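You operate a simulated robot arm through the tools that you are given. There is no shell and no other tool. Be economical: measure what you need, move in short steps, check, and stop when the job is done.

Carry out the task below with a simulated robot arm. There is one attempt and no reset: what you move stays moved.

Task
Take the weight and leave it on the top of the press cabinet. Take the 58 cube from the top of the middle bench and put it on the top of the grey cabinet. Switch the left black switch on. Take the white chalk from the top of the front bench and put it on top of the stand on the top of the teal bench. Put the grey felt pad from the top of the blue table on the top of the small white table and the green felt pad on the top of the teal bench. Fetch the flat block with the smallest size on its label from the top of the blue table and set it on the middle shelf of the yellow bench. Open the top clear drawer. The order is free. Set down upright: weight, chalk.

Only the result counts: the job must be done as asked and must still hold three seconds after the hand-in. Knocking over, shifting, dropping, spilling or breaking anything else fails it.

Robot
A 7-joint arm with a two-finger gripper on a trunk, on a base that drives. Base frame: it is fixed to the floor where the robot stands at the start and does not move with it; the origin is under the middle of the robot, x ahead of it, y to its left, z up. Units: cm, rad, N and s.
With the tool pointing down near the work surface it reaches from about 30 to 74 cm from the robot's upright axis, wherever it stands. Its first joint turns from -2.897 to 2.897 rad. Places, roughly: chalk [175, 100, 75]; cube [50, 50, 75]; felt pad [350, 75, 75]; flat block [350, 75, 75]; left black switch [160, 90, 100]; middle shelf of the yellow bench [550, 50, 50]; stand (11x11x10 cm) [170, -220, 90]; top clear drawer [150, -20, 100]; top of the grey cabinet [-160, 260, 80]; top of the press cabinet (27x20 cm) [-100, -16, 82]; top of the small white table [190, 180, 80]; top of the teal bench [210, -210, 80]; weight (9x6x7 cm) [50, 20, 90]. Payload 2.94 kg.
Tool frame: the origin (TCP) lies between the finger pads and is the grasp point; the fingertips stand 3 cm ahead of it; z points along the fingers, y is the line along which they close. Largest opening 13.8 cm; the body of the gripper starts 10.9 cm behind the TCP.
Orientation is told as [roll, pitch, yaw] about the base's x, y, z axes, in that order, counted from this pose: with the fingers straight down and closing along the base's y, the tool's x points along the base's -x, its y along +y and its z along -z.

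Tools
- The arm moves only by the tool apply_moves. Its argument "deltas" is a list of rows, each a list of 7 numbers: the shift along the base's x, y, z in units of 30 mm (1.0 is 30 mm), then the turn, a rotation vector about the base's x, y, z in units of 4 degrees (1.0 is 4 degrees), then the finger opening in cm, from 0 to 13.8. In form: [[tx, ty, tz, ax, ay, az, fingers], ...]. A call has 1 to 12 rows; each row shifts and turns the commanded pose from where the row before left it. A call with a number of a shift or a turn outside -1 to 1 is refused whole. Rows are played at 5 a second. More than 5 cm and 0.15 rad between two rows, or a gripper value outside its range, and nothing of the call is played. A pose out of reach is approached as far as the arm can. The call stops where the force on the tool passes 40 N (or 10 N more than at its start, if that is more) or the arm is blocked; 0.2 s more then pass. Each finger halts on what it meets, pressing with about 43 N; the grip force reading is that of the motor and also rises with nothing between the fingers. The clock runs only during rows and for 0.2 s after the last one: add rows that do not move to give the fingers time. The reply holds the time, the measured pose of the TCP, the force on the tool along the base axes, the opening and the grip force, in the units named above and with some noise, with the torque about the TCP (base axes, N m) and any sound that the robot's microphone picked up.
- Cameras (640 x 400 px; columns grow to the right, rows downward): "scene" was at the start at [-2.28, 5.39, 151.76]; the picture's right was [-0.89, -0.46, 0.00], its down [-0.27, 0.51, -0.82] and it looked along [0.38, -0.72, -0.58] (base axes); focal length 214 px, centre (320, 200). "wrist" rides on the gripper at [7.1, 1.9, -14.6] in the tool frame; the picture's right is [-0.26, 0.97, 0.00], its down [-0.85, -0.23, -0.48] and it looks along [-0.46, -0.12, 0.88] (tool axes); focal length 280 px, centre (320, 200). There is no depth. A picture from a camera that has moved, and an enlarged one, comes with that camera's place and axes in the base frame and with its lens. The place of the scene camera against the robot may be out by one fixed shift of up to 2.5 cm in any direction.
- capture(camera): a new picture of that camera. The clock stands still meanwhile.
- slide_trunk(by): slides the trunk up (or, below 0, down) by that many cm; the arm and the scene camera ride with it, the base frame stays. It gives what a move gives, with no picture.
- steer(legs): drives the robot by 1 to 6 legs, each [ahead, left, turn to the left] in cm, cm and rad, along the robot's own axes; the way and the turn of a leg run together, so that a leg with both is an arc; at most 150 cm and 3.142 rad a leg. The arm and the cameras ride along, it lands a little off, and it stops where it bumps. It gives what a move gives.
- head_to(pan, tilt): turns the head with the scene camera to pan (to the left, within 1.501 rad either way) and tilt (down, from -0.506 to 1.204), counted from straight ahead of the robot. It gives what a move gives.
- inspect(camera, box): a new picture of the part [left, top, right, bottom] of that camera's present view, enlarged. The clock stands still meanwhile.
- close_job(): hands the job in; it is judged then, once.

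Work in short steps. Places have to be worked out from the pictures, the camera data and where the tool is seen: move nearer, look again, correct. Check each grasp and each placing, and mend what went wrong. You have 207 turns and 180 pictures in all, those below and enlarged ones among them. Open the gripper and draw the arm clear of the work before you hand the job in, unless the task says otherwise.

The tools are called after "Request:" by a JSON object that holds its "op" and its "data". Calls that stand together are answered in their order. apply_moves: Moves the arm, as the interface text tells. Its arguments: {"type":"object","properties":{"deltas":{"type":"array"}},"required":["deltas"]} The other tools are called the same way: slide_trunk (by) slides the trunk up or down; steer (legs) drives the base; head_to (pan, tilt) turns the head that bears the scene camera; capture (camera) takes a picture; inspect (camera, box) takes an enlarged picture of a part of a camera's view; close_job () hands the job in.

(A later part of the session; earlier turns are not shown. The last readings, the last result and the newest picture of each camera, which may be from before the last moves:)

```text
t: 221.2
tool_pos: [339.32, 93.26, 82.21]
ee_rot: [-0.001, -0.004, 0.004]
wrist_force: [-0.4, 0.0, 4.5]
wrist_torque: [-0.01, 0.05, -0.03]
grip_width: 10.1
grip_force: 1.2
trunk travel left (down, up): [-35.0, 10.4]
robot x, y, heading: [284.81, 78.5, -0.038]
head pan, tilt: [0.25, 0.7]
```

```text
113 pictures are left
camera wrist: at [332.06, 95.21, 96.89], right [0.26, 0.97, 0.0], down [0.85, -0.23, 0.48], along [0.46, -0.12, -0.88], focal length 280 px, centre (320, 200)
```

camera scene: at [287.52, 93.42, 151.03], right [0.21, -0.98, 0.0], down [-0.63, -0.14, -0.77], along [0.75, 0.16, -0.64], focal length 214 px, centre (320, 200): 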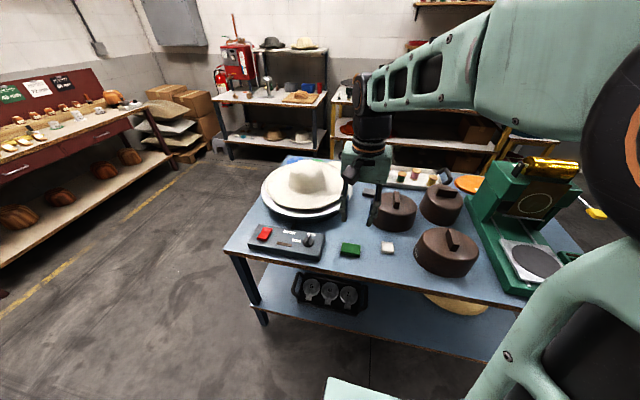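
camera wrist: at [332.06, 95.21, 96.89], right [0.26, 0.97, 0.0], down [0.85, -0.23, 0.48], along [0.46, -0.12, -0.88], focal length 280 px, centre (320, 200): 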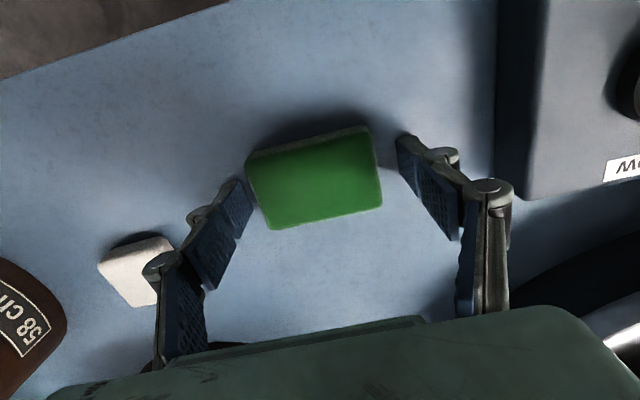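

Tips touch the table (z≈79.2). I raise 4 mm and close.

Request:
{"op": "apply_moves", "data": {"deltas": [[0.1, 0, 0.17, 0, 0, 0, 10], [0, 0, 0, 0, 0, 0, 8.5], [0, 0, 0, 0, 0, 0, 7], [0, 0, 0, 0, 0, 0, 6], [0, 0, 0, 0, 0, 0, 6], [0, 0, 0, 0, 0, 0, 6]]}}

Request:
{"op": "capture", "data": {"camera": "wrist"}}

```text
t: 222.6
tool_pos: [339.58, 93.09, 82.79]
ee_rot: [0.0, -0.004, 0.002]
wrist_force: [2.2, 1.8, 10.7]
wrist_torque: [0.07, 0.05, -0.04]
grip_width: 7.35
grip_force: 43.1
trunk travel left (down, up): [-35.0, 10.4]
robot x, y, heading: [285.05, 78.31, -0.033]
head pan, tilt: [0.25, 0.7]
```

```text
112 pictures are left
camera wrist: at [332.36, 95.18, 97.42], right [0.26, 0.97, 0.0], down [0.85, -0.23, 0.48], along [0.46, -0.12, -0.88], focal length 280 px, centre (320, 200)
```

wrist: 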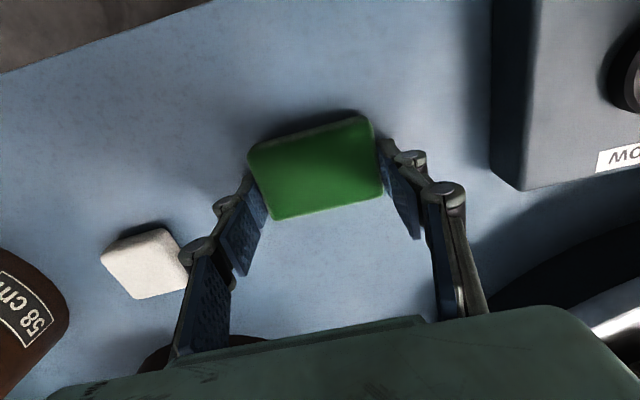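

Gripped at 7.35 cm. Lift and check.

Request:
{"op": "apply_moves", "data": {"deltas": [[0, 0, 0.4, 0, 0, 0, 6], [0, 0, 0.8, 0, 0, 0, 6], [0, 0, 1, 0, 0, 0, 6], [0, 0, 1, 0, 0, 0, 6], [0, 0, 1, 0, 0, 0, 6], [0, 0, 1, 0, 0, 0, 6], [0, 0, 1, 0, 0, 0, 6], [0, 0, 1, 0, 0, 0, 6], [0, 0, 1, 0, 0, 0, 6], [0, 0, 1, 0, 0, 0, 6]]}}

Request:
{"op": "capture", "data": {"camera": "wrist"}}

Request:
{"op": "head_to", "data": {"pan": -1.4, "tilt": 0.5}}

Request:
{"op": "capture", "data": {"camera": "scene"}}

```text
t: 224.8
tool_pos: [339.43, 93.12, 110.3]
ee_rot: [-0.002, -0.002, 0.002]
wrist_force: [-0.9, -0.2, -0.3]
wrist_torque: [0.02, 0.05, 0.02]
grip_width: 7.35
grip_force: 43.0
trunk travel left (down, up): [-35.0, 10.4]
robot x, y, heading: [284.86, 78.18, -0.038]
head pan, tilt: [0.25, 0.7]
```

```text
111 pictures are left
camera wrist: at [332.29, 95.16, 124.99], right [0.26, 0.97, 0.0], down [0.85, -0.23, 0.48], along [0.46, -0.12, -0.88], focal length 280 px, centre (320, 200)
```

wrist: 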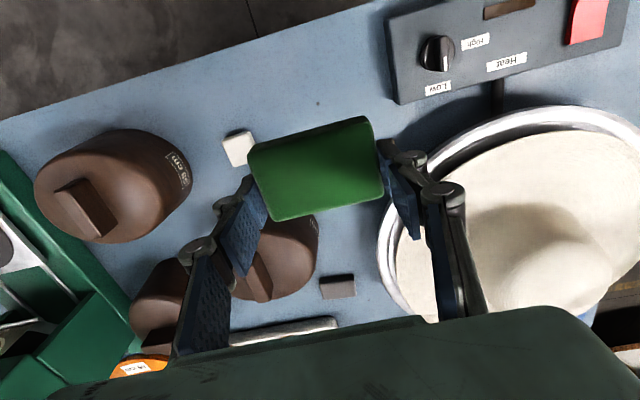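

```text
t: 226.5
tool_pos: [339.43, 93.12, 110.26]
ee_rot: [0.001, 0.0, 0.001]
wrist_force: [-0.2, -0.1, -0.5]
wrist_torque: [-0.02, -0.03, 0.0]
grip_width: 7.35
grip_force: 42.9
trunk travel left (down, up): [-35.0, 10.4]
robot x, y, heading: [285.17, 78.45, -0.035]
head pan, tilt: [-1.4, 0.499]
```

```text
110 pictures are left
camera scene: at [280.49, 82.59, 152.8], right [-0.99, -0.14, 0.0], down [-0.07, 0.47, -0.88], along [0.12, -0.87, -0.48], focal length 214 px, centre (320, 200)
```

scene: 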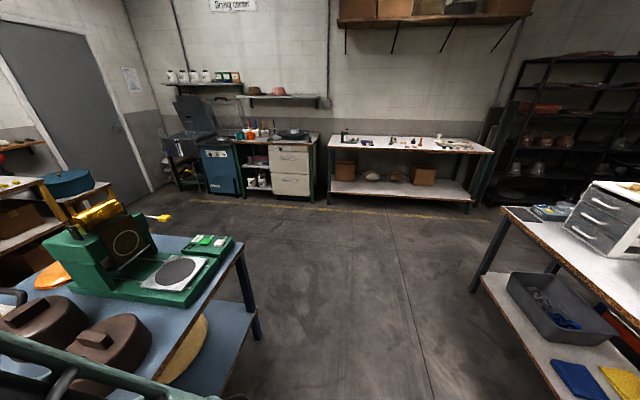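

The teal bench is at the south wall (front edge y≈-185). I retract the arm, and drive there with the green pad.

Request:
{"op": "apply_moves", "data": {"deltas": [[-0.8, 0, 0.2, 0, 0, 0, 6], [-0.8, 0, 0.2, 0, 0, 0, 6], [-0.8, 0, 0.2, 0, 0, 0, 6], [-0.8, 0, 0.2, 0, 0, 0, 6], [-0.8, 0, 0.2, 0, 0, 0, 6], [-0.8, 0, 0.2, 0, 0, 0, 6]]}}

Request:
{"op": "steer", "data": {"legs": [[-20, 0, 0], [0, 0, -1.536], [140, 0, 0], [60, 0, 0]]}}

Request:
{"op": "head_to", "data": {"pan": -0.3, "tilt": 0.6}}

Request:
{"op": "capture", "data": {"camera": "scene"}}

```text
t: 227.9
tool_pos: [325.04, 93.39, 113.84]
ee_rot: [0.0, -0.004, 0.003]
wrist_force: [-0.5, -0.3, 1.1]
wrist_torque: [0.02, -0.01, 0.02]
grip_width: 7.33
grip_force: 43.1
trunk travel left (down, up): [-35.0, 10.4]
robot x, y, heading: [285.11, 78.19, -0.038]
head pan, tilt: [-1.4, 0.499]
```

```text
t: 242.8
tool_pos: [284.69, -159.65, 113.94]
ee_rot: [0.0, -0.002, -1.521]
wrist_force: [0.1, 0.2, -0.7]
wrist_torque: [0.0, 0.01, 0.02]
grip_width: 7.33
grip_force: 42.8
trunk travel left (down, up): [-35.0, 10.4]
robot x, y, heading: [267.27, -119.89, -1.555]
head pan, tilt: [-1.4, 0.499]
```

```text
t: 244.1
tool_pos: [284.59, -159.72, 113.94]
ee_rot: [0.001, -0.002, -1.522]
wrist_force: [-0.2, -0.3, -1.0]
wrist_torque: [0.01, 0.0, 0.02]
grip_width: 7.33
grip_force: 43.1
trunk travel left (down, up): [-35.0, 10.4]
robot x, y, heading: [267.49, -120.36, -1.558]
head pan, tilt: [-0.3, 0.6]
```

```text
109 pictures are left
camera scene: at [280.04, -121.09, 151.9], right [-0.96, 0.28, 0.0], down [0.16, 0.54, -0.83], along [-0.23, -0.79, -0.56], focal length 214 px, centre (320, 200)
```

scene: 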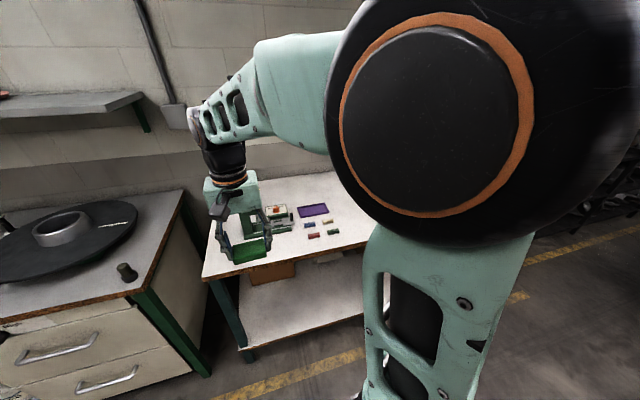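

I shift right (west) by 45 cm for a better view of the bench.

Request:
{"op": "steer", "data": {"legs": [[0, -45, 0]]}}

Request:
{"op": "head_to", "data": {"pan": 0.25, "tilt": 0.7}}

Request:
{"op": "capture", "data": {"camera": "scene"}}

Request:
{"op": "capture", "data": {"camera": "wrist"}}

```text
t: 248.5
tool_pos: [240.0, -160.44, 113.9]
ee_rot: [0.0, -0.001, -1.513]
wrist_force: [-0.5, 0.4, -0.8]
wrist_torque: [0.02, -0.02, 0.01]
grip_width: 7.32
grip_force: 43.0
trunk travel left (down, up): [-35.0, 10.4]
robot x, y, heading: [222.76, -121.39, -1.547]
head pan, tilt: [-0.3, 0.6]
```

```text
t: 249.5
tool_pos: [240.09, -160.41, 113.9]
ee_rot: [-0.001, -0.001, -1.513]
wrist_force: [-0.2, -0.5, 0.2]
wrist_torque: [0.02, 0.01, 0.01]
grip_width: 7.35
grip_force: 43.1
trunk travel left (down, up): [-35.0, 10.4]
robot x, y, heading: [222.35, -121.21, -1.551]
head pan, tilt: [0.25, 0.7]
```

```text
108 pictures are left
camera scene: at [239.94, -121.54, 151.03], right [-0.96, -0.27, 0.0], down [-0.17, 0.62, -0.77], along [0.21, -0.74, -0.64], focal length 214 px, centre (320, 200)
```

scene: 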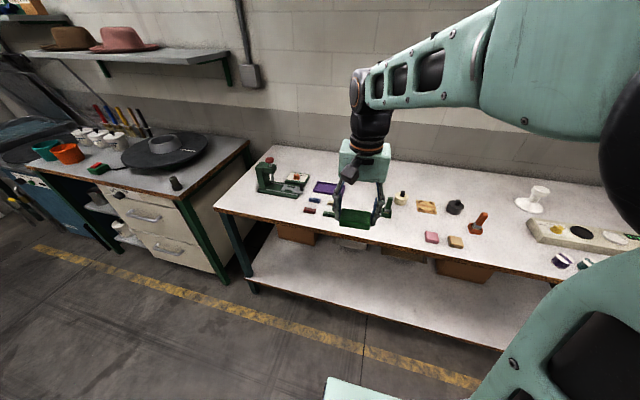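

```text
107 pictures are left
camera wrist: at [241.51, -153.18, 128.56], right [0.98, -0.21, 0.0], down [-0.18, -0.86, 0.48], along [-0.1, -0.47, -0.88], focal length 280 px, centre (320, 200)
```

wrist: 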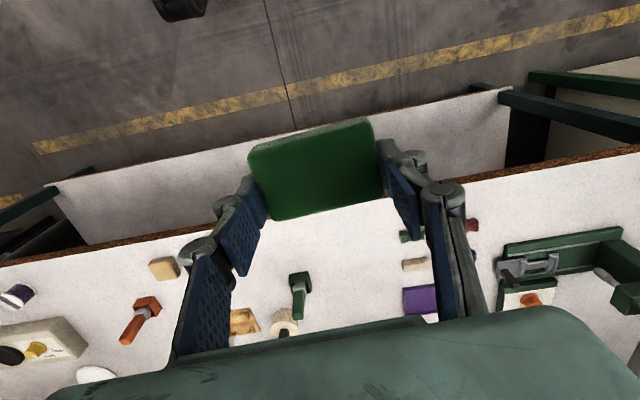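

The stand (white pedestal) is near (155–170, -230). A free gap for the pad exists at about (239, -190), between the hammer at x≈227 and small pieces at x≈251. I drive 12 cm closer and move over it.

Request:
{"op": "steer", "data": {"legs": [[12, 0, 0]]}}

Request:
{"op": "apply_moves", "data": {"deltas": [[0, -0.9, -0.5, 0, 0, -0.1, 6], [0, -0.9, -0.5, 0, 0, 0, 6], [0, -0.9, -0.5, 0, 0, 0, 6], [0, -0.9, -0.5, 0, 0, 0, 6], [0, -0.9, -0.5, 0, 0, 0, 6], [0, -0.9, -0.5, 0, 0, 0, 6], [0, 0, 0, 0, 0, 0, 6]]}}

Request:
{"op": "capture", "data": {"camera": "wrist"}}

```text
t: 250.7
tool_pos: [240.29, -172.19, 113.77]
ee_rot: [0.0, -0.002, -1.512]
wrist_force: [0.1, 0.5, -1.3]
wrist_torque: [0.02, 0.05, 0.03]
grip_width: 7.34
grip_force: 42.6
trunk travel left (down, up): [-35.0, 10.4]
robot x, y, heading: [223.06, -133.0, -1.546]
head pan, tilt: [0.25, 0.7]
```

```text
t: 252.3
tool_pos: [240.2, -188.49, 104.82]
ee_rot: [-0.001, -0.003, -1.521]
wrist_force: [0.5, -0.7, -0.4]
wrist_torque: [0.0, 0.02, -0.02]
grip_width: 7.35
grip_force: 43.6
trunk travel left (down, up): [-35.0, 10.4]
robot x, y, heading: [223.04, -133.38, -1.551]
head pan, tilt: [0.25, 0.7]
```

```text
106 pictures are left
camera wrist: at [241.82, -181.27, 119.54], right [0.98, -0.21, 0.0], down [-0.19, -0.86, 0.48], along [-0.1, -0.47, -0.88], focal length 280 px, centre (320, 200)
```

wrist: 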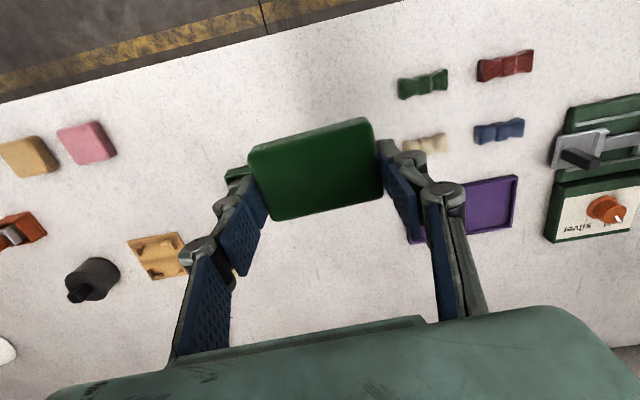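

The spot beneath is free. Descending to z≈89, then slowly.

Request:
{"op": "apply_moves", "data": {"deltas": [[-0.05, 0, -1, 0, 0, -0.35, 6], [-0.05, 0, -1, 0, 0, -0.35, 6], [0, 0, -1, 0, 0, 0, 6], [0, 0, -1, 0, 0, 0, 6], [0, 0, -0.8, 0, 0, 0, 6], [0, 0, -0.4, 0, 0, 0, 6], [0, 0, 0, 0, 0, 0, 6]]}}

Request:
{"op": "capture", "data": {"camera": "wrist"}}

```text
t: 253.9
tool_pos: [240.01, -188.47, 89.12]
ee_rot: [0.001, -0.004, -1.569]
wrist_force: [0.4, 0.0, 0.1]
wrist_torque: [0.03, -0.03, -0.02]
grip_width: 7.35
grip_force: 43.1
trunk travel left (down, up): [-35.0, 10.4]
robot x, y, heading: [223.14, -132.97, -1.55]
head pan, tilt: [0.25, 0.7]
```

```text
105 pictures are left
camera wrist: at [241.89, -181.29, 103.83], right [0.97, -0.26, 0.0], down [-0.23, -0.85, 0.48], along [-0.12, -0.46, -0.88], focal length 280 px, centre (320, 200)
```

wrist: 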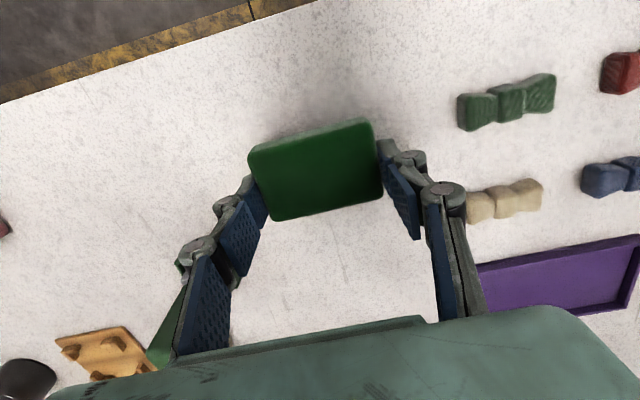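

Request:
{"op": "apply_moves", "data": {"deltas": [[0, 0, -0.3, 0, 0, 0, 6], [0, 0, -0.2, 0, 0, 0, 6], [0, 0, -0.2, 0, 0, 0, 6], [0, 0, -0.15, 0, 0, 0, 6], [0, 0, -0.15, 0, 0, 0, 6], [0, 0, -0.15, 0, 0, 0, 6], [0, 0, 0, 0, 0, 0, 6]]}}

Request:
{"op": "capture", "data": {"camera": "wrist"}}

```text
t: 255.3
tool_pos: [239.98, -188.51, 86.65]
ee_rot: [0.0, -0.013, -1.57]
wrist_force: [-4.1, 10.6, 22.2]
wrist_torque: [0.66, 0.48, -0.1]
grip_width: 7.35
grip_force: 43.0
trunk travel left (down, up): [-35.0, 10.4]
robot x, y, heading: [223.16, -132.86, -1.551]
head pan, tilt: [0.25, 0.7]
stopped in row 6: the force on the tool passed its limit at 45 N (the readings are from after the stop); the commanded pose is now the measured one
```

```text
104 pictures are left
camera wrist: at [241.8, -181.09, 101.37], right [0.97, -0.26, 0.0], down [-0.23, -0.84, 0.49], along [-0.12, -0.47, -0.87], focal length 280 px, centre (320, 200)
```

wrist: 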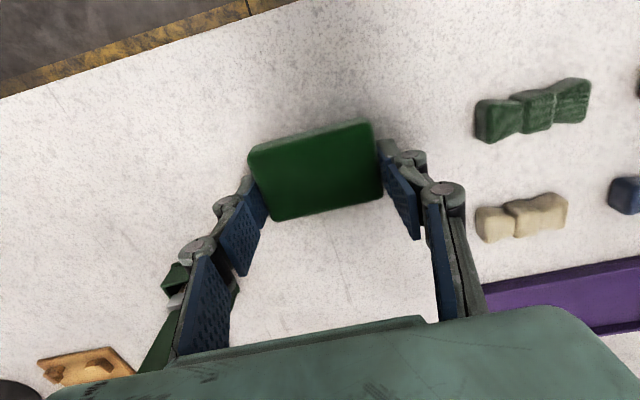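

Contact (bench z≈83). Release with a small opening and lift.

Request:
{"op": "apply_moves", "data": {"deltas": [[0, 0, 0.06, 0, 0, 0, 6], [0, 0, 0, 0, 0, 0, 7.8], [0, 0, 0, 0, 0, 0, 9], [0, 0, 0.1, 0, 0, 0, 9], [0, 0, 0.5, 0, 0, 0, 9], [0, 0, 1, 0, 0, 0, 9], [0, 0, 1, 0, 0, 0, 9], [0, 0, 1, 0, 0, 0, 9], [0, 0, 1, 0, 0, 0, 9], [0, 0, 1, 0, 0, 0, 9], [0, 0, 1, 0, 0, 0, 9]]}}

Request:
{"op": "capture", "data": {"camera": "wrist"}}

Request:
{"op": "capture", "data": {"camera": "scene"}}

```text
t: 257.7
tool_pos: [239.97, -188.46, 106.22]
ee_rot: [0.001, -0.008, -1.57]
wrist_force: [0.4, 0.6, 0.0]
wrist_torque: [-0.01, -0.01, -0.01]
grip_width: 8.98
grip_force: 0.0
trunk travel left (down, up): [-35.0, 10.4]
robot x, y, heading: [223.18, -133.24, -1.548]
head pan, tilt: [0.25, 0.7]
```

```text
103 pictures are left
camera wrist: at [241.94, -181.23, 120.83], right [0.97, -0.26, 0.0], down [-0.23, -0.84, 0.48], along [-0.12, -0.47, -0.88], focal length 280 px, centre (320, 200)
```

wrist: 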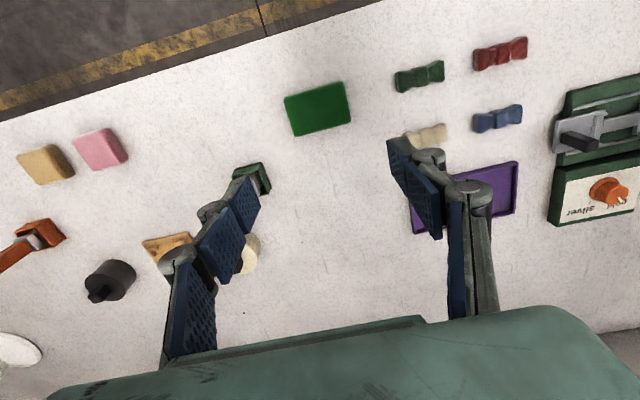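

```text
102 pictures are left
camera scene: at [240.21, -133.28, 151.03], right [-0.96, -0.27, 0.0], down [-0.17, 0.62, -0.77], along [0.21, -0.74, -0.64], focal length 214 px, centre (320, 200)
```

scene: 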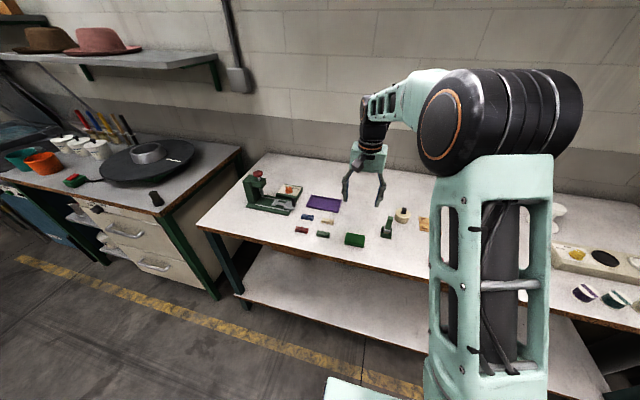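

The green pad is placed well. Next the clear drawer on the front bench's south end: retract, drive back north and face west.

Request:
{"op": "apply_moves", "data": {"deltas": [[0, 0.9, 0.4, 0, 0, 0, 6], [0, 0.9, 0.4, 0, 0, 0, 6], [0, 0.9, 0.4, 0, 0, 0, 6], [0, 0.9, 0.4, 0, 0, 0, 6], [0, 0.9, 0.4, 0, 0, 0, 6], [0, 0.9, 0.4, 0, 0, 0, 6]]}}

Request:
{"op": "steer", "data": {"legs": [[-115, 20, 0], [0, 0, -1.592]]}}

Request:
{"op": "head_to", "data": {"pan": 0.2, "tilt": 0.6}}

Request:
{"op": "capture", "data": {"camera": "scene"}}

```text
t: 259.1
tool_pos: [239.95, -172.29, 113.47]
ee_rot: [0.0, -0.009, -1.57]
wrist_force: [0.1, 0.3, 0.1]
wrist_torque: [-0.03, 0.01, -0.04]
grip_width: 5.99
grip_force: 0.1
trunk travel left (down, up): [-35.0, 10.4]
robot x, y, heading: [223.33, -133.01, -1.547]
head pan, tilt: [0.25, 0.7]
```

```text
t: 268.7
tool_pos: [201.62, -37.82, 113.53]
ee_rot: [0.001, -0.009, 3.133]
wrist_force: [0.3, 0.7, 0.0]
wrist_torque: [0.01, -0.04, -0.01]
grip_width: 6.02
grip_force: 0.0
trunk travel left (down, up): [-35.0, 10.4]
robot x, y, heading: [241.1, -21.38, -3.123]
head pan, tilt: [0.25, 0.7]
```

```text
t: 269.4
tool_pos: [201.68, -37.94, 113.55]
ee_rot: [0.0, -0.009, 3.132]
wrist_force: [0.1, -0.3, -0.8]
wrist_torque: [0.0, 0.03, -0.02]
grip_width: 5.98
grip_force: 0.1
trunk travel left (down, up): [-35.0, 10.4]
robot x, y, heading: [241.08, -21.61, -3.122]
head pan, tilt: [0.201, 0.6]
```

```text
101 pictures are left
camera scene: at [242.25, -36.94, 151.89], right [-0.21, 0.98, 0.0], down [0.55, 0.12, -0.82], along [-0.81, -0.18, -0.57], focal length 214 px, centre (320, 200)
```

scene: 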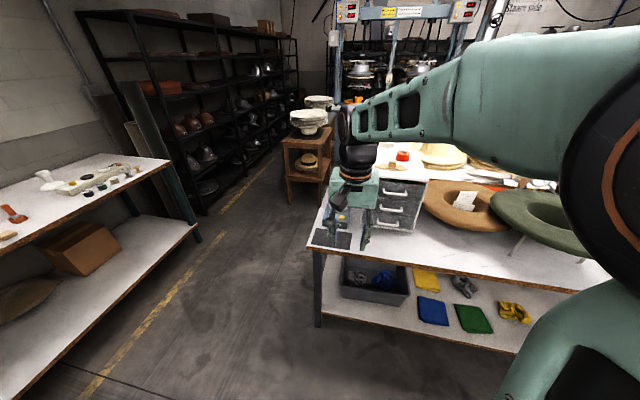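

The drawer unit faces me (east). I zoom in.

Request:
{"op": "inspect", "data": {"camera": "scene", "box": [320, 150, 448, 250]}}

Request:
{"op": "capture", "data": {"camera": "wrist"}}

```text
4.00 times, centred on (384, 200) of scene
camera zoom: at [242.25, -36.94, 151.89], right [-0.21, 0.98, 0.0], down [0.55, 0.12, -0.82], along [-0.81, -0.18, -0.57], focal length 858 px, centre (64, 200)
```

zoom: 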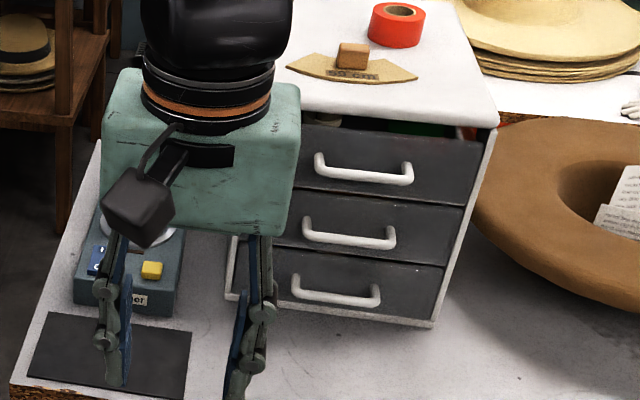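

```text
99 pictures are left
camera wrist: at [208.77, -39.81, 128.14], right [-0.27, -0.96, 0.0], down [-0.84, 0.24, 0.48], along [-0.47, 0.13, -0.88], focal length 280 px, centre (320, 200)
```

wrist: 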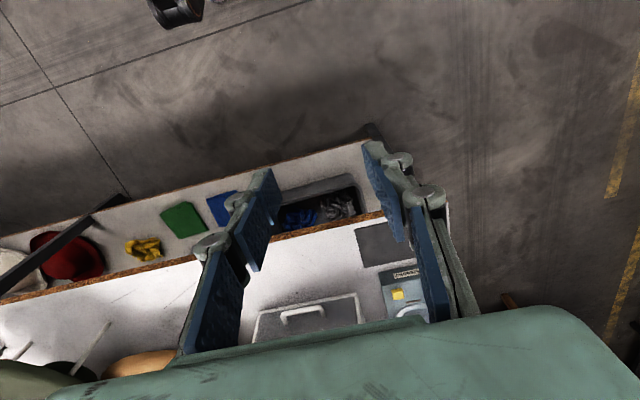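

The top handle seems near (161, -23, 103), turned about 13°. I drive 16 cm closer and bring the tool before the drawer to look closely.

Request:
{"op": "steer", "data": {"legs": [[16, 0, 0]]}}

Request:
{"op": "apply_moves", "data": {"deltas": [[0, 0.8, 0.3, 0, 0, -0.7, 13.8], [0, 0.8, 0.3, 0, 0, -0.6, 13.8], [0, 0.8, 0.3, 0, 0, -0.6, 13.8], [0, 0.8, 0, 0, 0, -0.6, 13.8], [0, 0.8, 0, 0, 0, -0.6, 13.8], [0, 0, 0, 0, 0, 0, 13.8]]}}

Request:
{"op": "capture", "data": {"camera": "wrist"}}

Request:
{"op": "capture", "data": {"camera": "scene"}}

```text
t: 270.8
tool_pos: [185.5, -38.03, 113.5]
ee_rot: [0.001, -0.008, 3.131]
wrist_force: [-0.6, -0.1, 0.6]
wrist_torque: [-0.01, -0.01, 0.0]
grip_width: 5.99
grip_force: 0.0
trunk travel left (down, up): [-35.0, 10.4]
robot x, y, heading: [224.9, -21.2, -3.131]
head pan, tilt: [0.201, 0.6]
```

```text
t: 272.2
tool_pos: [185.69, -26.0, 116.3]
ee_rot: [0.0, -0.008, 2.912]
wrist_force: [0.0, 0.1, 0.6]
wrist_torque: [0.03, 0.0, 0.01]
grip_width: 13.8
grip_force: 0.1
trunk travel left (down, up): [-35.0, 10.4]
robot x, y, heading: [225.13, -21.67, -3.132]
head pan, tilt: [0.201, 0.6]
```

```text
98 pictures are left
camera wrist: at [192.16, -29.5, 130.94], right [-0.47, -0.88, 0.0], down [-0.77, 0.42, 0.48], along [-0.43, 0.23, -0.88], focal length 280 px, centre (320, 200)
```

wrist: 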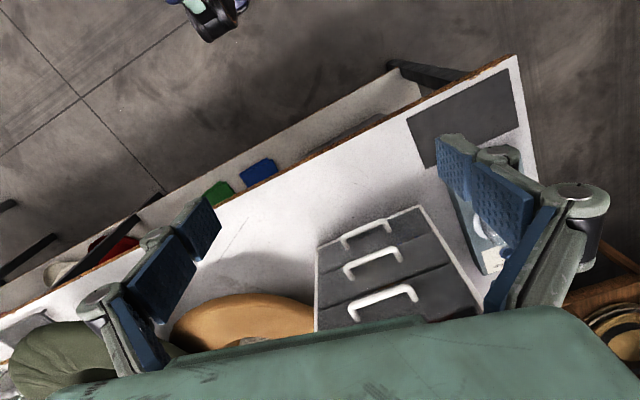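

```text
97 pictures are left
camera scene: at [226.2, -37.12, 151.9], right [-0.21, 0.98, 0.0], down [0.55, 0.12, -0.83], along [-0.81, -0.17, -0.56], focal length 214 px, centre (320, 200)
```

scene: 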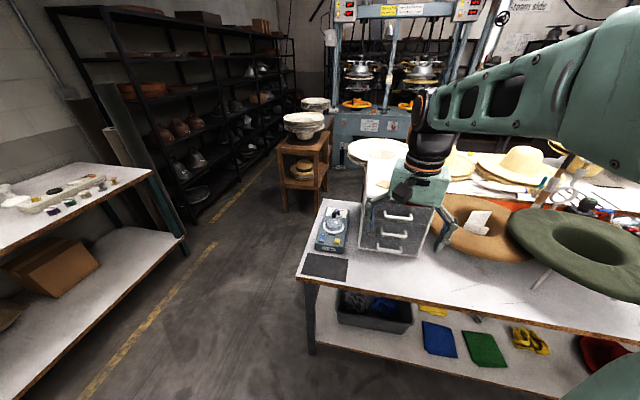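

The unit is square to x: its face at x≈158, the top handle bar at about (160.5, y -27…-17, z 103). I turn back to yaw π and move above the handle.

Request:
{"op": "apply_moves", "data": {"deltas": [[-0.9, 0.14, 0, 0, 0, 0.37, 13], [-0.9, 0.14, 0, 0, 0, 0.37, 13], [-0.9, 0.14, 0, 0, 0, 0.37, 13], [-0.9, 0.14, 0, 0, 0, 0.37, 13], [-0.9, 0.14, 0, 0, 0, 0.37, 13], [-0.9, 0.14, 0, 0, 0, 0.37, 13], [-0.9, 0.14, 0, 0, 0, 0.37, 13], [-0.9, 0.14, 0, 0, 0, 0.37, 13], [-0.85, 0.14, 0, 0, 0, 0.37, 13], [0, 0, 0, 0, 0, 0, 13]]}}

Request:
{"op": "capture", "data": {"camera": "wrist"}}

Request:
{"op": "inspect", "data": {"camera": "scene", "box": [320, 150, 480, 250]}}

```text
t: 274.4
tool_pos: [161.41, -22.2, 116.43]
ee_rot: [0.0, -0.008, -3.134]
wrist_force: [0.9, -0.8, 0.0]
wrist_torque: [-0.01, 0.03, 0.0]
grip_width: 13.01
grip_force: 0.1
trunk travel left (down, up): [-35.0, 10.4]
robot x, y, heading: [224.63, -21.46, -3.134]
head pan, tilt: [0.201, 0.6]
```

```text
96 pictures are left
camera wrist: at [168.61, -24.0, 131.01], right [-0.26, -0.97, 0.0], down [-0.85, 0.23, 0.48], along [-0.47, 0.12, -0.88], focal length 280 px, centre (320, 200)
```

wrist: 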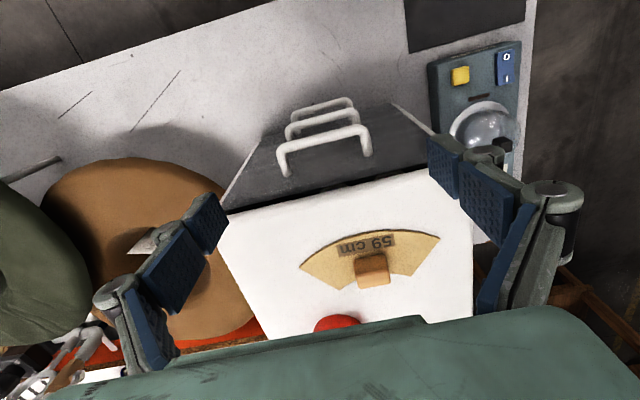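

```text
4.00 times, centred on (400, 200) of scene
camera zoom: at [226.22, -37.13, 151.9], right [-0.21, 0.98, 0.0], down [0.55, 0.12, -0.83], along [-0.81, -0.17, -0.56], focal length 858 px, centre (0, 200)
```

zoom: 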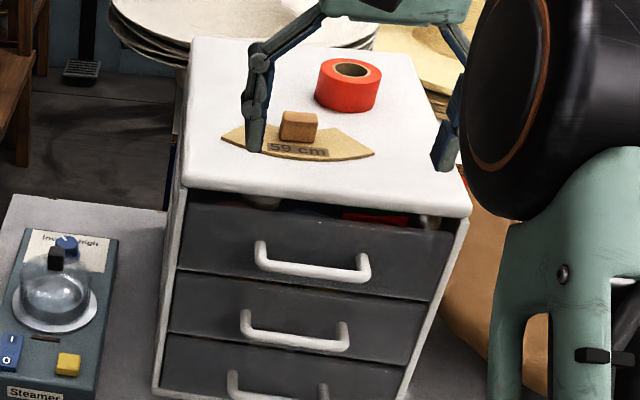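

Handle centred at y≈-22.4. Descend to z≈103 with fingers around the handle's ends.

Request:
{"op": "apply_moves", "data": {"deltas": [[-0.05, -0.05, -1, 0, 0, 0, 12.5], [-0.05, 0, -1, 0, 0, 0, 12.5], [0, 0, -1, 0, 0, 0, 12.5], [0, 0, -0.8, 0, 0, 0, 12.5], [0, 0, -0.6, 0, 0, 0, 12.5], [0, 0, 0, 0, 0, 0, 12.5]]}}

Request:
{"op": "capture", "data": {"camera": "wrist"}}

Request:
{"op": "inspect", "data": {"camera": "scene", "box": [320, 150, 480, 250]}}

```text
t: 275.8
tool_pos: [160.99, -22.57, 103.15]
ee_rot: [-0.001, -0.008, -3.136]
wrist_force: [0.2, 1.0, 0.8]
wrist_torque: [0.03, -0.01, -0.02]
grip_width: 12.49
grip_force: 0.1
trunk travel left (down, up): [-35.0, 10.4]
robot x, y, heading: [225.16, -21.84, -3.129]
head pan, tilt: [0.201, 0.6]
```

```text
94 pictures are left
camera wrist: at [168.17, -24.23, 117.74], right [-0.26, -0.97, 0.0], down [-0.85, 0.23, 0.48], along [-0.47, 0.12, -0.88], focal length 280 px, centre (320, 200)
```

wrist: 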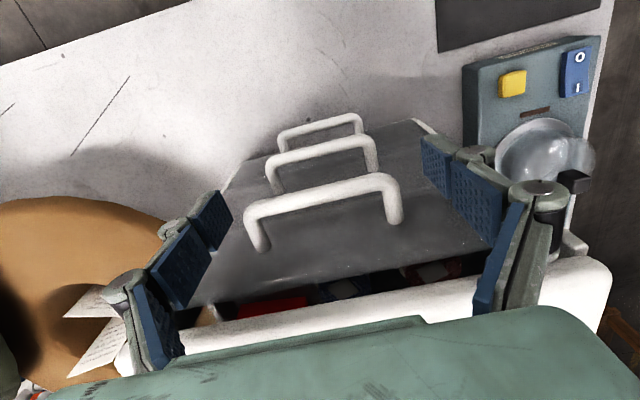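

```text
4.00 times, centred on (400, 200) of scene
camera zoom: at [226.2, -37.13, 151.9], right [-0.21, 0.98, 0.0], down [0.55, 0.12, -0.83], along [-0.81, -0.17, -0.56], focal length 858 px, centre (0, 200)
```

zoom: 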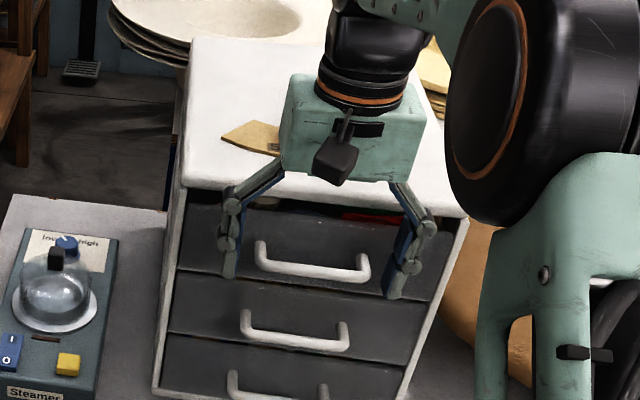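

The handle lies right at the TCP. Closing on its ends.

Request:
{"op": "apply_moves", "data": {"deltas": [[0, 0, 0, 0, 0, 0, 10.5], [0, 0, 0, 0, 0, 0, 9], [0, 0, 0, 0, 0, 0, 8], [0, 0, 0, 0, 0, 0, 8], [0, 0, 0, 0, 0, 0, 8]]}}

Request:
{"op": "capture", "data": {"camera": "wrist"}}

```text
t: 277.0
tool_pos: [161.11, -21.95, 103.04]
ee_rot: [-0.003, -0.011, -3.138]
wrist_force: [2.5, 16.6, 4.2]
wrist_torque: [0.83, -0.26, -1.35]
grip_width: 9.82
grip_force: 45.3
trunk travel left (down, up): [-35.0, 10.4]
robot x, y, heading: [225.18, -21.53, -3.131]
head pan, tilt: [0.201, 0.6]
```

```text
92 pictures are left
camera wrist: at [168.23, -23.86, 117.83], right [-0.26, -0.97, 0.0], down [-0.84, 0.23, 0.48], along [-0.47, 0.13, -0.87], focal length 280 px, centre (320, 200)
```

wrist: 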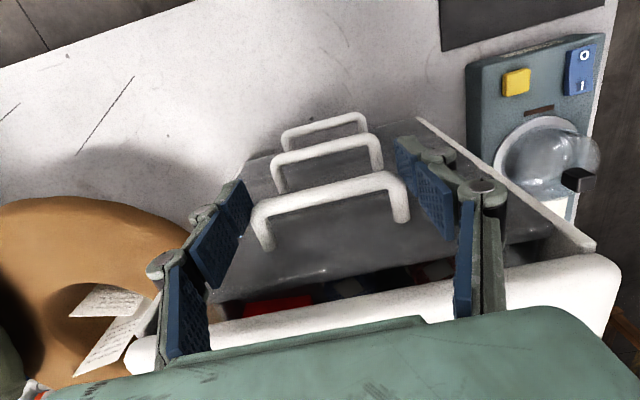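

Gripped at 9.8 cm. I relieve the side force and pull +x gently.

Request:
{"op": "apply_moves", "data": {"deltas": [[0, 0.15, 0, 0, 0, 0, 8], [0.3, 0, 0, 0, 0, 0, 8], [0.4, 0, 0, 0, 0, 0, 8], [0.4, 0, 0, 0, 0, 0, 8], [0.4, 0, 0, 0, 0, 0, 8], [0.4, 0, 0, 0, 0, 0, 8], [0, 0, 0, 0, 0, 0, 8]]}}

Request:
{"op": "capture", "data": {"camera": "wrist"}}

```text
t: 278.6
tool_pos: [166.86, -21.87, 103.0]
ee_rot: [0.001, -0.009, -3.136]
wrist_force: [0.1, -0.5, 0.1]
wrist_torque: [-0.01, 0.01, -0.01]
grip_width: 8.01
grip_force: 0.0
trunk travel left (down, up): [-35.0, 10.4]
robot x, y, heading: [225.23, -21.52, -3.126]
head pan, tilt: [0.201, 0.6]
```

```text
91 pictures are left
camera wrist: at [173.98, -23.73, 117.67], right [-0.26, -0.97, 0.0], down [-0.85, 0.23, 0.48], along [-0.47, 0.12, -0.88], focal length 280 px, centre (320, 200)
```

wrist: 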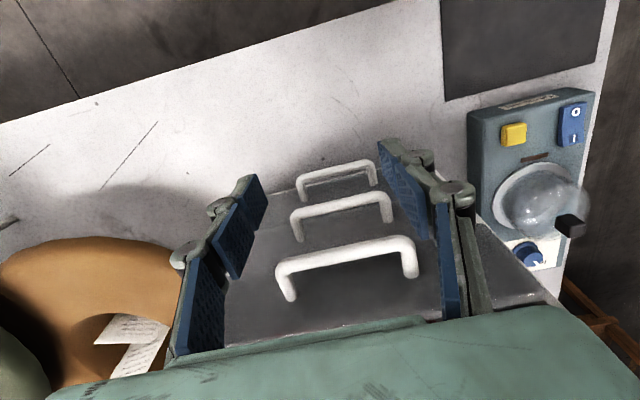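

The end grip slipped. I will instead hook the bar with a finger behind it: raise, and turn the tool 90° so that it closes along x.

Request:
{"op": "apply_moves", "data": {"deltas": [[0, 0, 1, 0, 0, 0, 12], [0, 0, 1, 0, 0, 0, 12], [0, 0, 1, 0, 0, 0, 12], [0, 0, 1, 0, 0, 0, 12], [0, 0, 1, 0, 0, 0, 10], [0, 0, 0, 0, 0, 1, 8], [0, 0, 0, 0, 0, 1, 6], [0, 0, 0, 0, 0, 1, 5], [0, 0, 0, 0, 0, 1, 5], [0, 0, 0, 0, 0, 1, 5], [0, 0, 0, 0, 0, 1, 5], [0, 0, 0, 0, 0, 1, 5]]}}

Request:
{"op": "apply_moves", "data": {"deltas": [[0, 0, 0, 0, 0, 1, 5], [0, 0, 0, 0, 0, 1, 5], [0, 0, 0, 0, 0, 1, 5], [0, 0, 0, 0, 0, 1, 5], [0, 0, 0, 0, 0, 1, 5], [0, 0, 0, 0, 0, 1, 5], [0, 0, 0, 0, 0, 1, 5], [0, 0, 0, 0, 0, 1, 5], [0, 0, 0, 0, 0, 1, 5], [0, 0, 0, 0, 0, 1, 5], [0, 0, 0, 0, 0, 1, 5], [0, 0, 0, 0, 0, 1, 5]]}}

Request:
{"op": "apply_moves", "data": {"deltas": [[0, 0, 0, 0, 0, 1, 5], [0, 0, 0, 0, 0, 1, 5], [0, 0, 0, 0, 0, 1, 5], [0, 0, 0, 0, 0, 0.4, 5], [0, 0, 0, 0, 0, 0, 5]]}}

Request:
{"op": "capture", "data": {"camera": "wrist"}}

```text
t: 281.2
tool_pos: [166.82, -21.82, 118.06]
ee_rot: [0.0, -0.008, -2.648]
wrist_force: [1.6, -0.7, -0.4]
wrist_torque: [-0.01, -0.01, -0.01]
grip_width: 4.98
grip_force: 0.0
trunk travel left (down, up): [-35.0, 10.4]
robot x, y, heading: [225.26, -21.42, -3.132]
head pan, tilt: [0.201, 0.6]
```

```text
t: 283.8
tool_pos: [166.89, -21.77, 117.97]
ee_rot: [0.001, -0.008, -1.808]
wrist_force: [-0.1, -1.1, 0.6]
wrist_torque: [0.01, 0.0, 0.01]
grip_width: 4.98
grip_force: 0.2
trunk travel left (down, up): [-35.0, 10.4]
robot x, y, heading: [225.08, -21.64, -3.129]
head pan, tilt: [0.201, 0.6]
```

```text
t: 285.0
tool_pos: [166.8, -21.73, 117.98]
ee_rot: [-0.001, -0.009, -1.573]
wrist_force: [0.1, -0.3, 0.0]
wrist_torque: [0.01, 0.0, 0.02]
grip_width: 4.99
grip_force: 0.0
trunk travel left (down, up): [-35.0, 10.4]
robot x, y, heading: [224.91, -21.22, -3.133]
head pan, tilt: [0.201, 0.6]
```

```text
90 pictures are left
camera wrist: at [168.67, -14.55, 132.59], right [0.96, -0.26, 0.0], down [-0.23, -0.84, 0.48], along [-0.12, -0.47, -0.88], focal length 280 px, centre (320, 200)
```

wrist: 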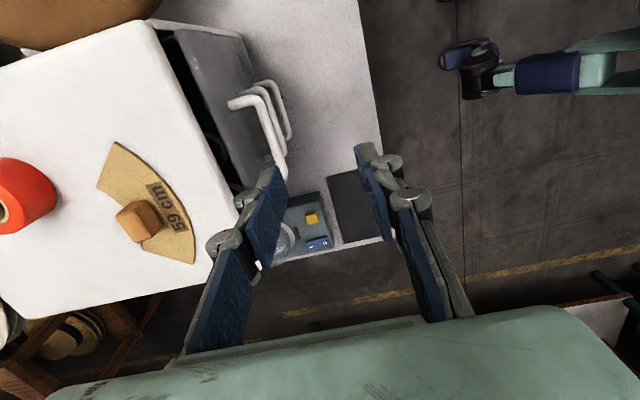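

Bar at x≈161.8, panel at x≈158.8: a 2.5 cm gap. I tilt the tool 16° (tips toward the cabinet), then go down with the rear finger behind the bar.

Request:
{"op": "apply_moves", "data": {"deltas": [[0, 0, 0, 0, 1, 0, 4.5], [0, 0, 0, 0, 1, 0, 4.5], [0, 0, 0, 0, 1, 0, 4.5], [0, 0, 0, 0, 1, 0, 4.5], [-0.6, -0.1, -0.3, 0, 0, 0, 4.5], [-0.6, 0, -0.7, 0, 0, 0, 4.5], [0, 0, -0.8, 0, 0, 0, 4.5], [0, 0, -0.8, 0, 0, 0, 4.5], [0, 0, 0, 0, 0, 0, 4.5]]}}

Request:
{"op": "capture", "data": {"camera": "wrist"}}

Request:
{"op": "inspect", "data": {"camera": "scene", "box": [320, 150, 480, 250]}}

```text
t: 287.0
tool_pos: [163.03, -22.08, 110.17]
ee_rot: [-0.279, -0.009, -1.571]
wrist_force: [-0.4, 0.3, 0.4]
wrist_torque: [0.02, 0.02, -0.02]
grip_width: 4.49
grip_force: 0.1
trunk travel left (down, up): [-35.0, 10.4]
robot x, y, heading: [224.95, -21.71, -3.134]
head pan, tilt: [0.201, 0.6]
```

```text
89 pictures are left
camera wrist: at [168.89, -14.91, 123.75], right [0.93, -0.26, -0.26], down [-0.09, -0.84, 0.53], along [-0.36, -0.47, -0.81], focal length 280 px, centre (320, 200)
```

wrist: 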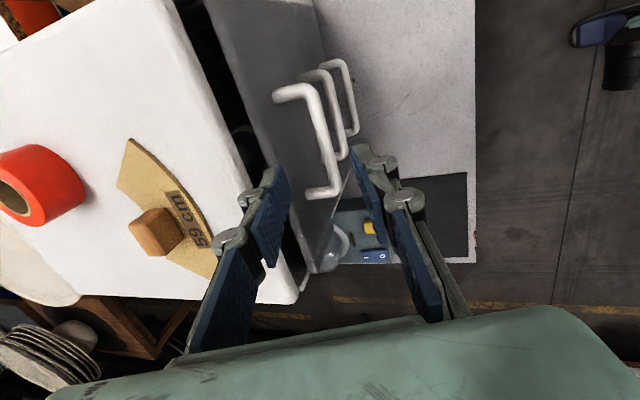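

```text
4.00 times, centred on (400, 200) of scene
camera zoom: at [226.2, -37.13, 151.9], right [-0.21, 0.98, 0.0], down [0.55, 0.12, -0.83], along [-0.81, -0.17, -0.56], focal length 858 px, centre (0, 200)
```

zoom: 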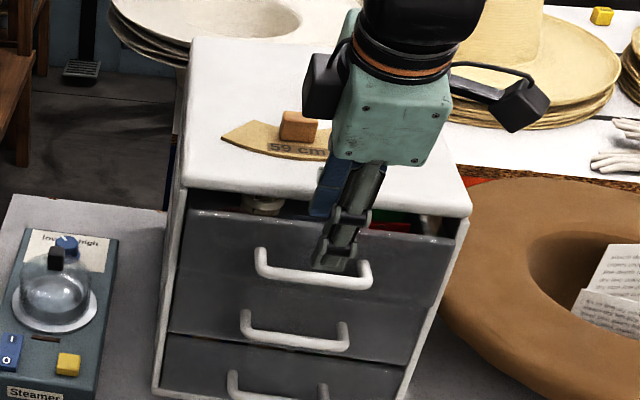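

Bar confirmed at x≈161.7. Descending the remaining 5.5 cm carefully.

Request:
{"op": "apply_moves", "data": {"deltas": [[0.05, 0, -0.4, 0, 0, 0, 4.5], [0, 0, -0.4, 0, 0, 0, 4.5], [0, 0, -0.4, 0, 0, 0, 4.5], [0, 0, -0.4, 0, 0, 0, 4.5], [0, 0, -0.25, 0, 0, 0, 4.5], [0, 0, 0, 0, 0, 0, 4.5]]}}

Request:
{"op": "capture", "data": {"camera": "wrist"}}

```text
t: 288.4
tool_pos: [163.35, -22.08, 104.74]
ee_rot: [-0.28, -0.01, -1.57]
wrist_force: [-0.8, 0.8, -0.5]
wrist_torque: [0.02, -0.03, 0.02]
grip_width: 4.5
grip_force: 0.0
trunk travel left (down, up): [-35.0, 10.4]
robot x, y, heading: [224.76, -21.45, -3.134]
head pan, tilt: [0.201, 0.6]
```

```text
87 pictures are left
camera wrist: at [169.14, -14.85, 118.29], right [0.93, -0.26, -0.26], down [-0.09, -0.84, 0.53], along [-0.36, -0.47, -0.81], focal length 280 px, centre (320, 200)
```

wrist: 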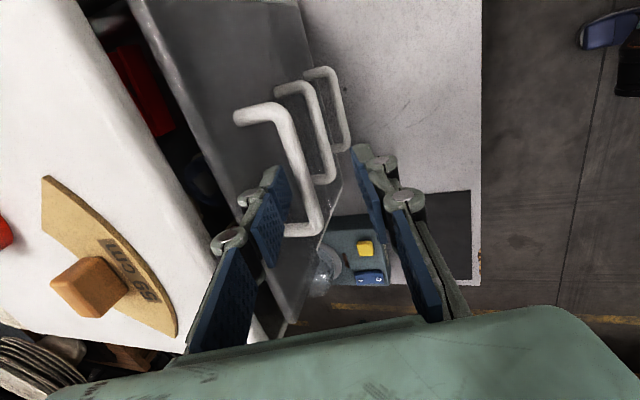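

The bar is now between the fingers. I lower 1 cm more, close, and pull.

Request:
{"op": "apply_moves", "data": {"deltas": [[0, 0, -0.35, 0, 0, 0, 4.5], [0, 0, 0, 0, 0, 0, 3], [0, 0, 0, 0, 0, 0, 1.5], [0, 0, 0, 0, 0, 0, 0.5], [0, 0, 0, 0, 0, 0, 0.5], [0, 0, 0, 0, 0, 0, 0.5]]}}

Request:
{"op": "apply_moves", "data": {"deltas": [[0.3, 0, 0, 0, 0, 0, 0.5], [0.4, 0, 0, 0, 0, 0, 0.5], [0.4, 0, 0, 0, 0, 0, 0.5], [0.4, 0, 0, 0, 0, 0, 0.5], [0.4, 0, 0, 0, 0, 0, 0.5], [0, 0, 0, 0, 0, 0, 0.5]]}}

Request:
{"op": "capture", "data": {"camera": "wrist"}}

```text
t: 289.8
tool_pos: [163.29, -22.18, 103.65]
ee_rot: [-0.279, -0.01, -1.569]
wrist_force: [0.7, 0.6, -1.4]
wrist_torque: [0.19, -0.01, 0.58]
grip_width: 0.97
grip_force: 37.3
trunk travel left (down, up): [-35.0, 10.4]
robot x, y, heading: [224.83, -21.3, -3.131]
head pan, tilt: [0.201, 0.6]
```

```text
t: 291.2
tool_pos: [169.1, -22.17, 103.56]
ee_rot: [-0.279, -0.01, -1.571]
wrist_force: [-0.1, 6.5, 5.0]
wrist_torque: [0.5, 0.04, 0.55]
grip_width: 0.95
grip_force: 36.8
trunk travel left (down, up): [-35.0, 10.4]
robot x, y, heading: [224.95, -21.14, -3.133]
head pan, tilt: [0.201, 0.6]
```

```text
86 pictures are left
camera wrist: at [174.94, -14.85, 117.14], right [0.93, -0.26, -0.26], down [-0.09, -0.84, 0.53], along [-0.36, -0.47, -0.81], focal length 280 px, centre (320, 200)
```

wrist: 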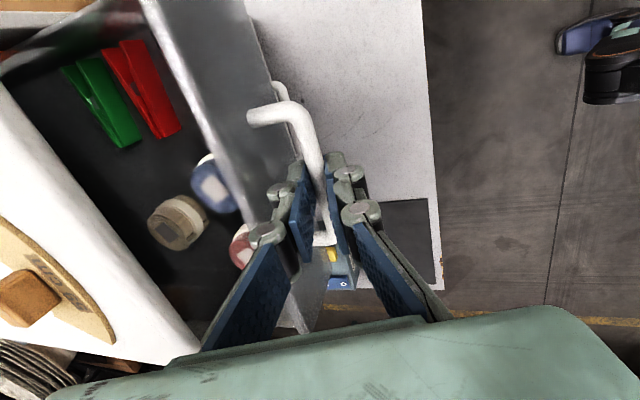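

The drawer is opening. Pull a further 9 cm.

Request:
{"op": "apply_moves", "data": {"deltas": [[0.5, 0, 0, 0, 0, 0, 0.5], [0.5, 0, 0, 0, 0, 0, 0.5], [0.5, 0, 0, 0, 0, 0, 0.5], [0.5, 0, 0, 0, 0, 0, 0.5], [0.5, 0, 0, 0, 0, 0, 0.5], [0.5, 0, 0, 0, 0, 0, 0.5], [0, 0, 0, 0, 0, 0, 0.5]]}}

Request:
{"op": "capture", "data": {"camera": "wrist"}}

Request:
{"op": "inspect", "data": {"camera": "scene", "box": [320, 130, 480, 250]}}

```text
t: 292.8
tool_pos: [178.08, -22.12, 103.58]
ee_rot: [-0.278, -0.009, -1.571]
wrist_force: [-0.2, 9.3, -3.1]
wrist_torque: [0.38, -0.01, 0.6]
grip_width: 0.97
grip_force: 36.8
trunk travel left (down, up): [-35.0, 10.4]
robot x, y, heading: [224.74, -21.33, -3.129]
head pan, tilt: [0.201, 0.6]
```

```text
85 pictures are left
camera wrist: at [183.92, -14.83, 117.14], right [0.93, -0.26, -0.26], down [-0.09, -0.84, 0.53], along [-0.36, -0.47, -0.81], focal length 280 px, centre (320, 200)
```

wrist: 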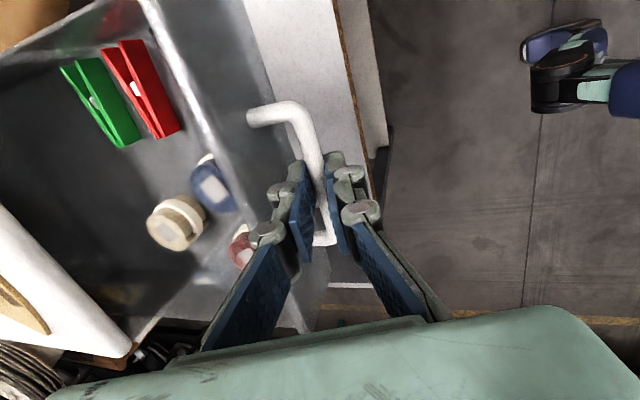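

```text
3.33 times, centred on (400, 190) of scene
camera zoom: at [226.18, -36.99, 151.91], right [-0.21, 0.98, 0.0], down [0.55, 0.12, -0.83], along [-0.81, -0.17, -0.56], focal length 715 px, centre (53, 233)
```

zoom: 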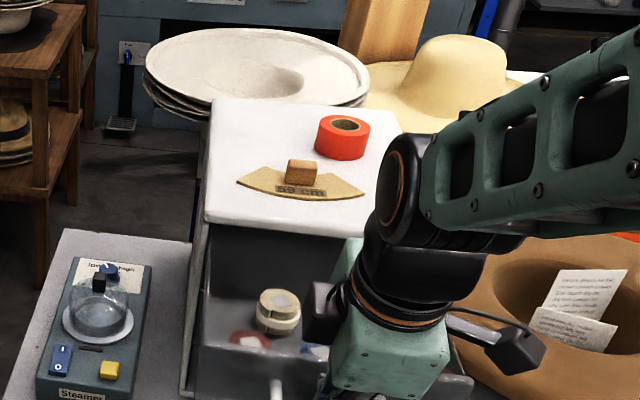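

About 16 cm open. I pull further gently, letting the force tell a stop.

Request:
{"op": "apply_moves", "data": {"deltas": [[0.3, 0, 0, 0, 0, 0, 0.5], [0.3, 0, 0, 0, 0, 0, 0.5], [0.3, 0, 0, 0, 0, 0, 0.5], [0.3, 0, 0, 0, 0, 0, 0.5], [0.3, 0, 0, 0, 0, 0, 0.5], [0, 0, 0, 0, 0, 0, 0.5]]}}

Request:
{"op": "capture", "data": {"camera": "wrist"}}

```text
t: 294.2
tool_pos: [182.08, -22.18, 103.65]
ee_rot: [-0.282, -0.011, -1.569]
wrist_force: [-14.3, 7.9, -4.8]
wrist_torque: [0.11, 0.18, 0.59]
grip_width: 0.96
grip_force: 37.0
trunk travel left (down, up): [-35.0, 10.4]
robot x, y, heading: [225.05, -21.57, -3.132]
head pan, tilt: [0.201, 0.6]
```

```text
83 pictures are left
camera wrist: at [188.08, -14.83, 117.12], right [0.93, -0.26, -0.27], down [-0.09, -0.84, 0.53], along [-0.36, -0.47, -0.81], focal length 280 px, centre (320, 200)
```

wrist: 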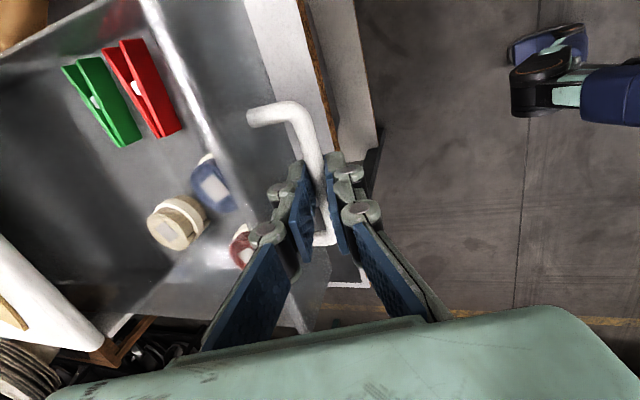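

The drawer reached its stop (~20 cm open). I release with a small opening and lift straight up.

Request:
{"op": "apply_moves", "data": {"deltas": [[-0.15, 0, 0, 0, 0, 0, 0.9], [0, 0, 0, 0, 0, 0, 2], [0, 0, 0, 0, 0, 0, 2.6], [0, 0, 0, 0, 0, 0, 2.6], [0.05, 0, 0.5, 0, 0, 0, 2.6], [0.1, 0, 1, 0, 0, 0, 2.6], [0.1, 0, 1, 0, 0, 0, 2.6], [0.1, 0, 1, 0, 0, 0, 2.6], [0, 0, 1, 0, 0, 0, 2.6]]}}

Request:
{"op": "capture", "data": {"camera": "wrist"}}

```text
t: 296.4
tool_pos: [182.82, -22.26, 112.5]
ee_rot: [-0.161, -0.018, -1.572]
wrist_force: [0.0, -0.3, 0.3]
wrist_torque: [0.02, -0.01, 0.0]
grip_width: 2.57
grip_force: 0.1
trunk travel left (down, up): [-35.0, 10.4]
robot x, y, heading: [225.17, -21.77, -3.129]
head pan, tilt: [0.201, 0.6]
stopped in row 9: the arm was blocked; the commanded pose is now the measured one
```

```text
82 pictures are left
camera wrist: at [187.06, -14.78, 126.59], right [0.95, -0.27, -0.15], down [-0.15, -0.84, 0.52], along [-0.27, -0.47, -0.84], focal length 280 px, centre (320, 200)
```

wrist: 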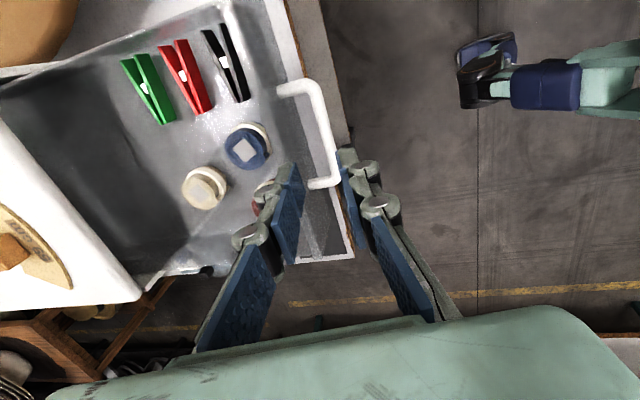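

The drawer stays open. The arm is near a joint limit, so I back the base away, then go north to the chalk and switch.

Request:
{"op": "steer", "data": {"legs": [[-24, 0, 0], [0, -112, 0]]}}

Request:
{"op": "head_to", "data": {"pan": 0.1, "tilt": 0.6}}

Request:
{"op": "capture", "data": {"camera": "scene"}}

```text
t: 307.9
tool_pos: [206.21, 91.1, 112.92]
ee_rot: [-0.169, -0.016, -1.577]
wrist_force: [0.8, 0.0, 0.4]
wrist_torque: [0.01, 0.0, 0.0]
grip_width: 2.62
grip_force: 0.1
trunk travel left (down, up): [-35.0, 10.4]
robot x, y, heading: [248.72, 91.16, -3.137]
head pan, tilt: [0.201, 0.6]
```

```text
t: 308.6
tool_pos: [206.24, 90.96, 112.85]
ee_rot: [-0.169, -0.016, -1.577]
wrist_force: [-0.4, -0.1, 0.4]
wrist_torque: [0.0, 0.0, -0.03]
grip_width: 2.61
grip_force: 0.1
trunk travel left (down, up): [-35.0, 10.4]
robot x, y, heading: [248.42, 91.37, -3.135]
head pan, tilt: [0.099, 0.6]
```

```text
81 pictures are left
camera scene: at [249.52, 75.56, 151.79], right [-0.23, 0.97, 0.0], down [0.56, 0.13, -0.82], along [-0.8, -0.19, -0.57], focal length 214 px, centre (320, 200)
```

scene: 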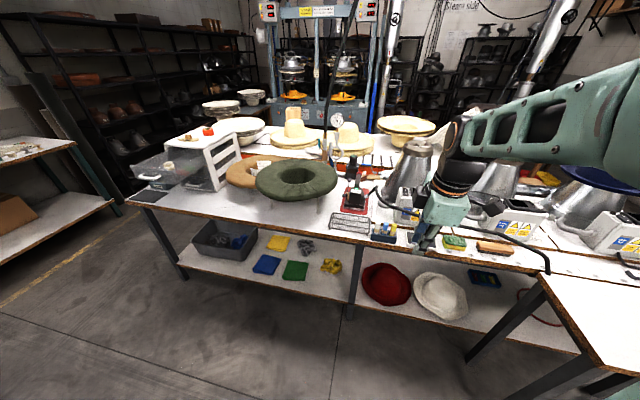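

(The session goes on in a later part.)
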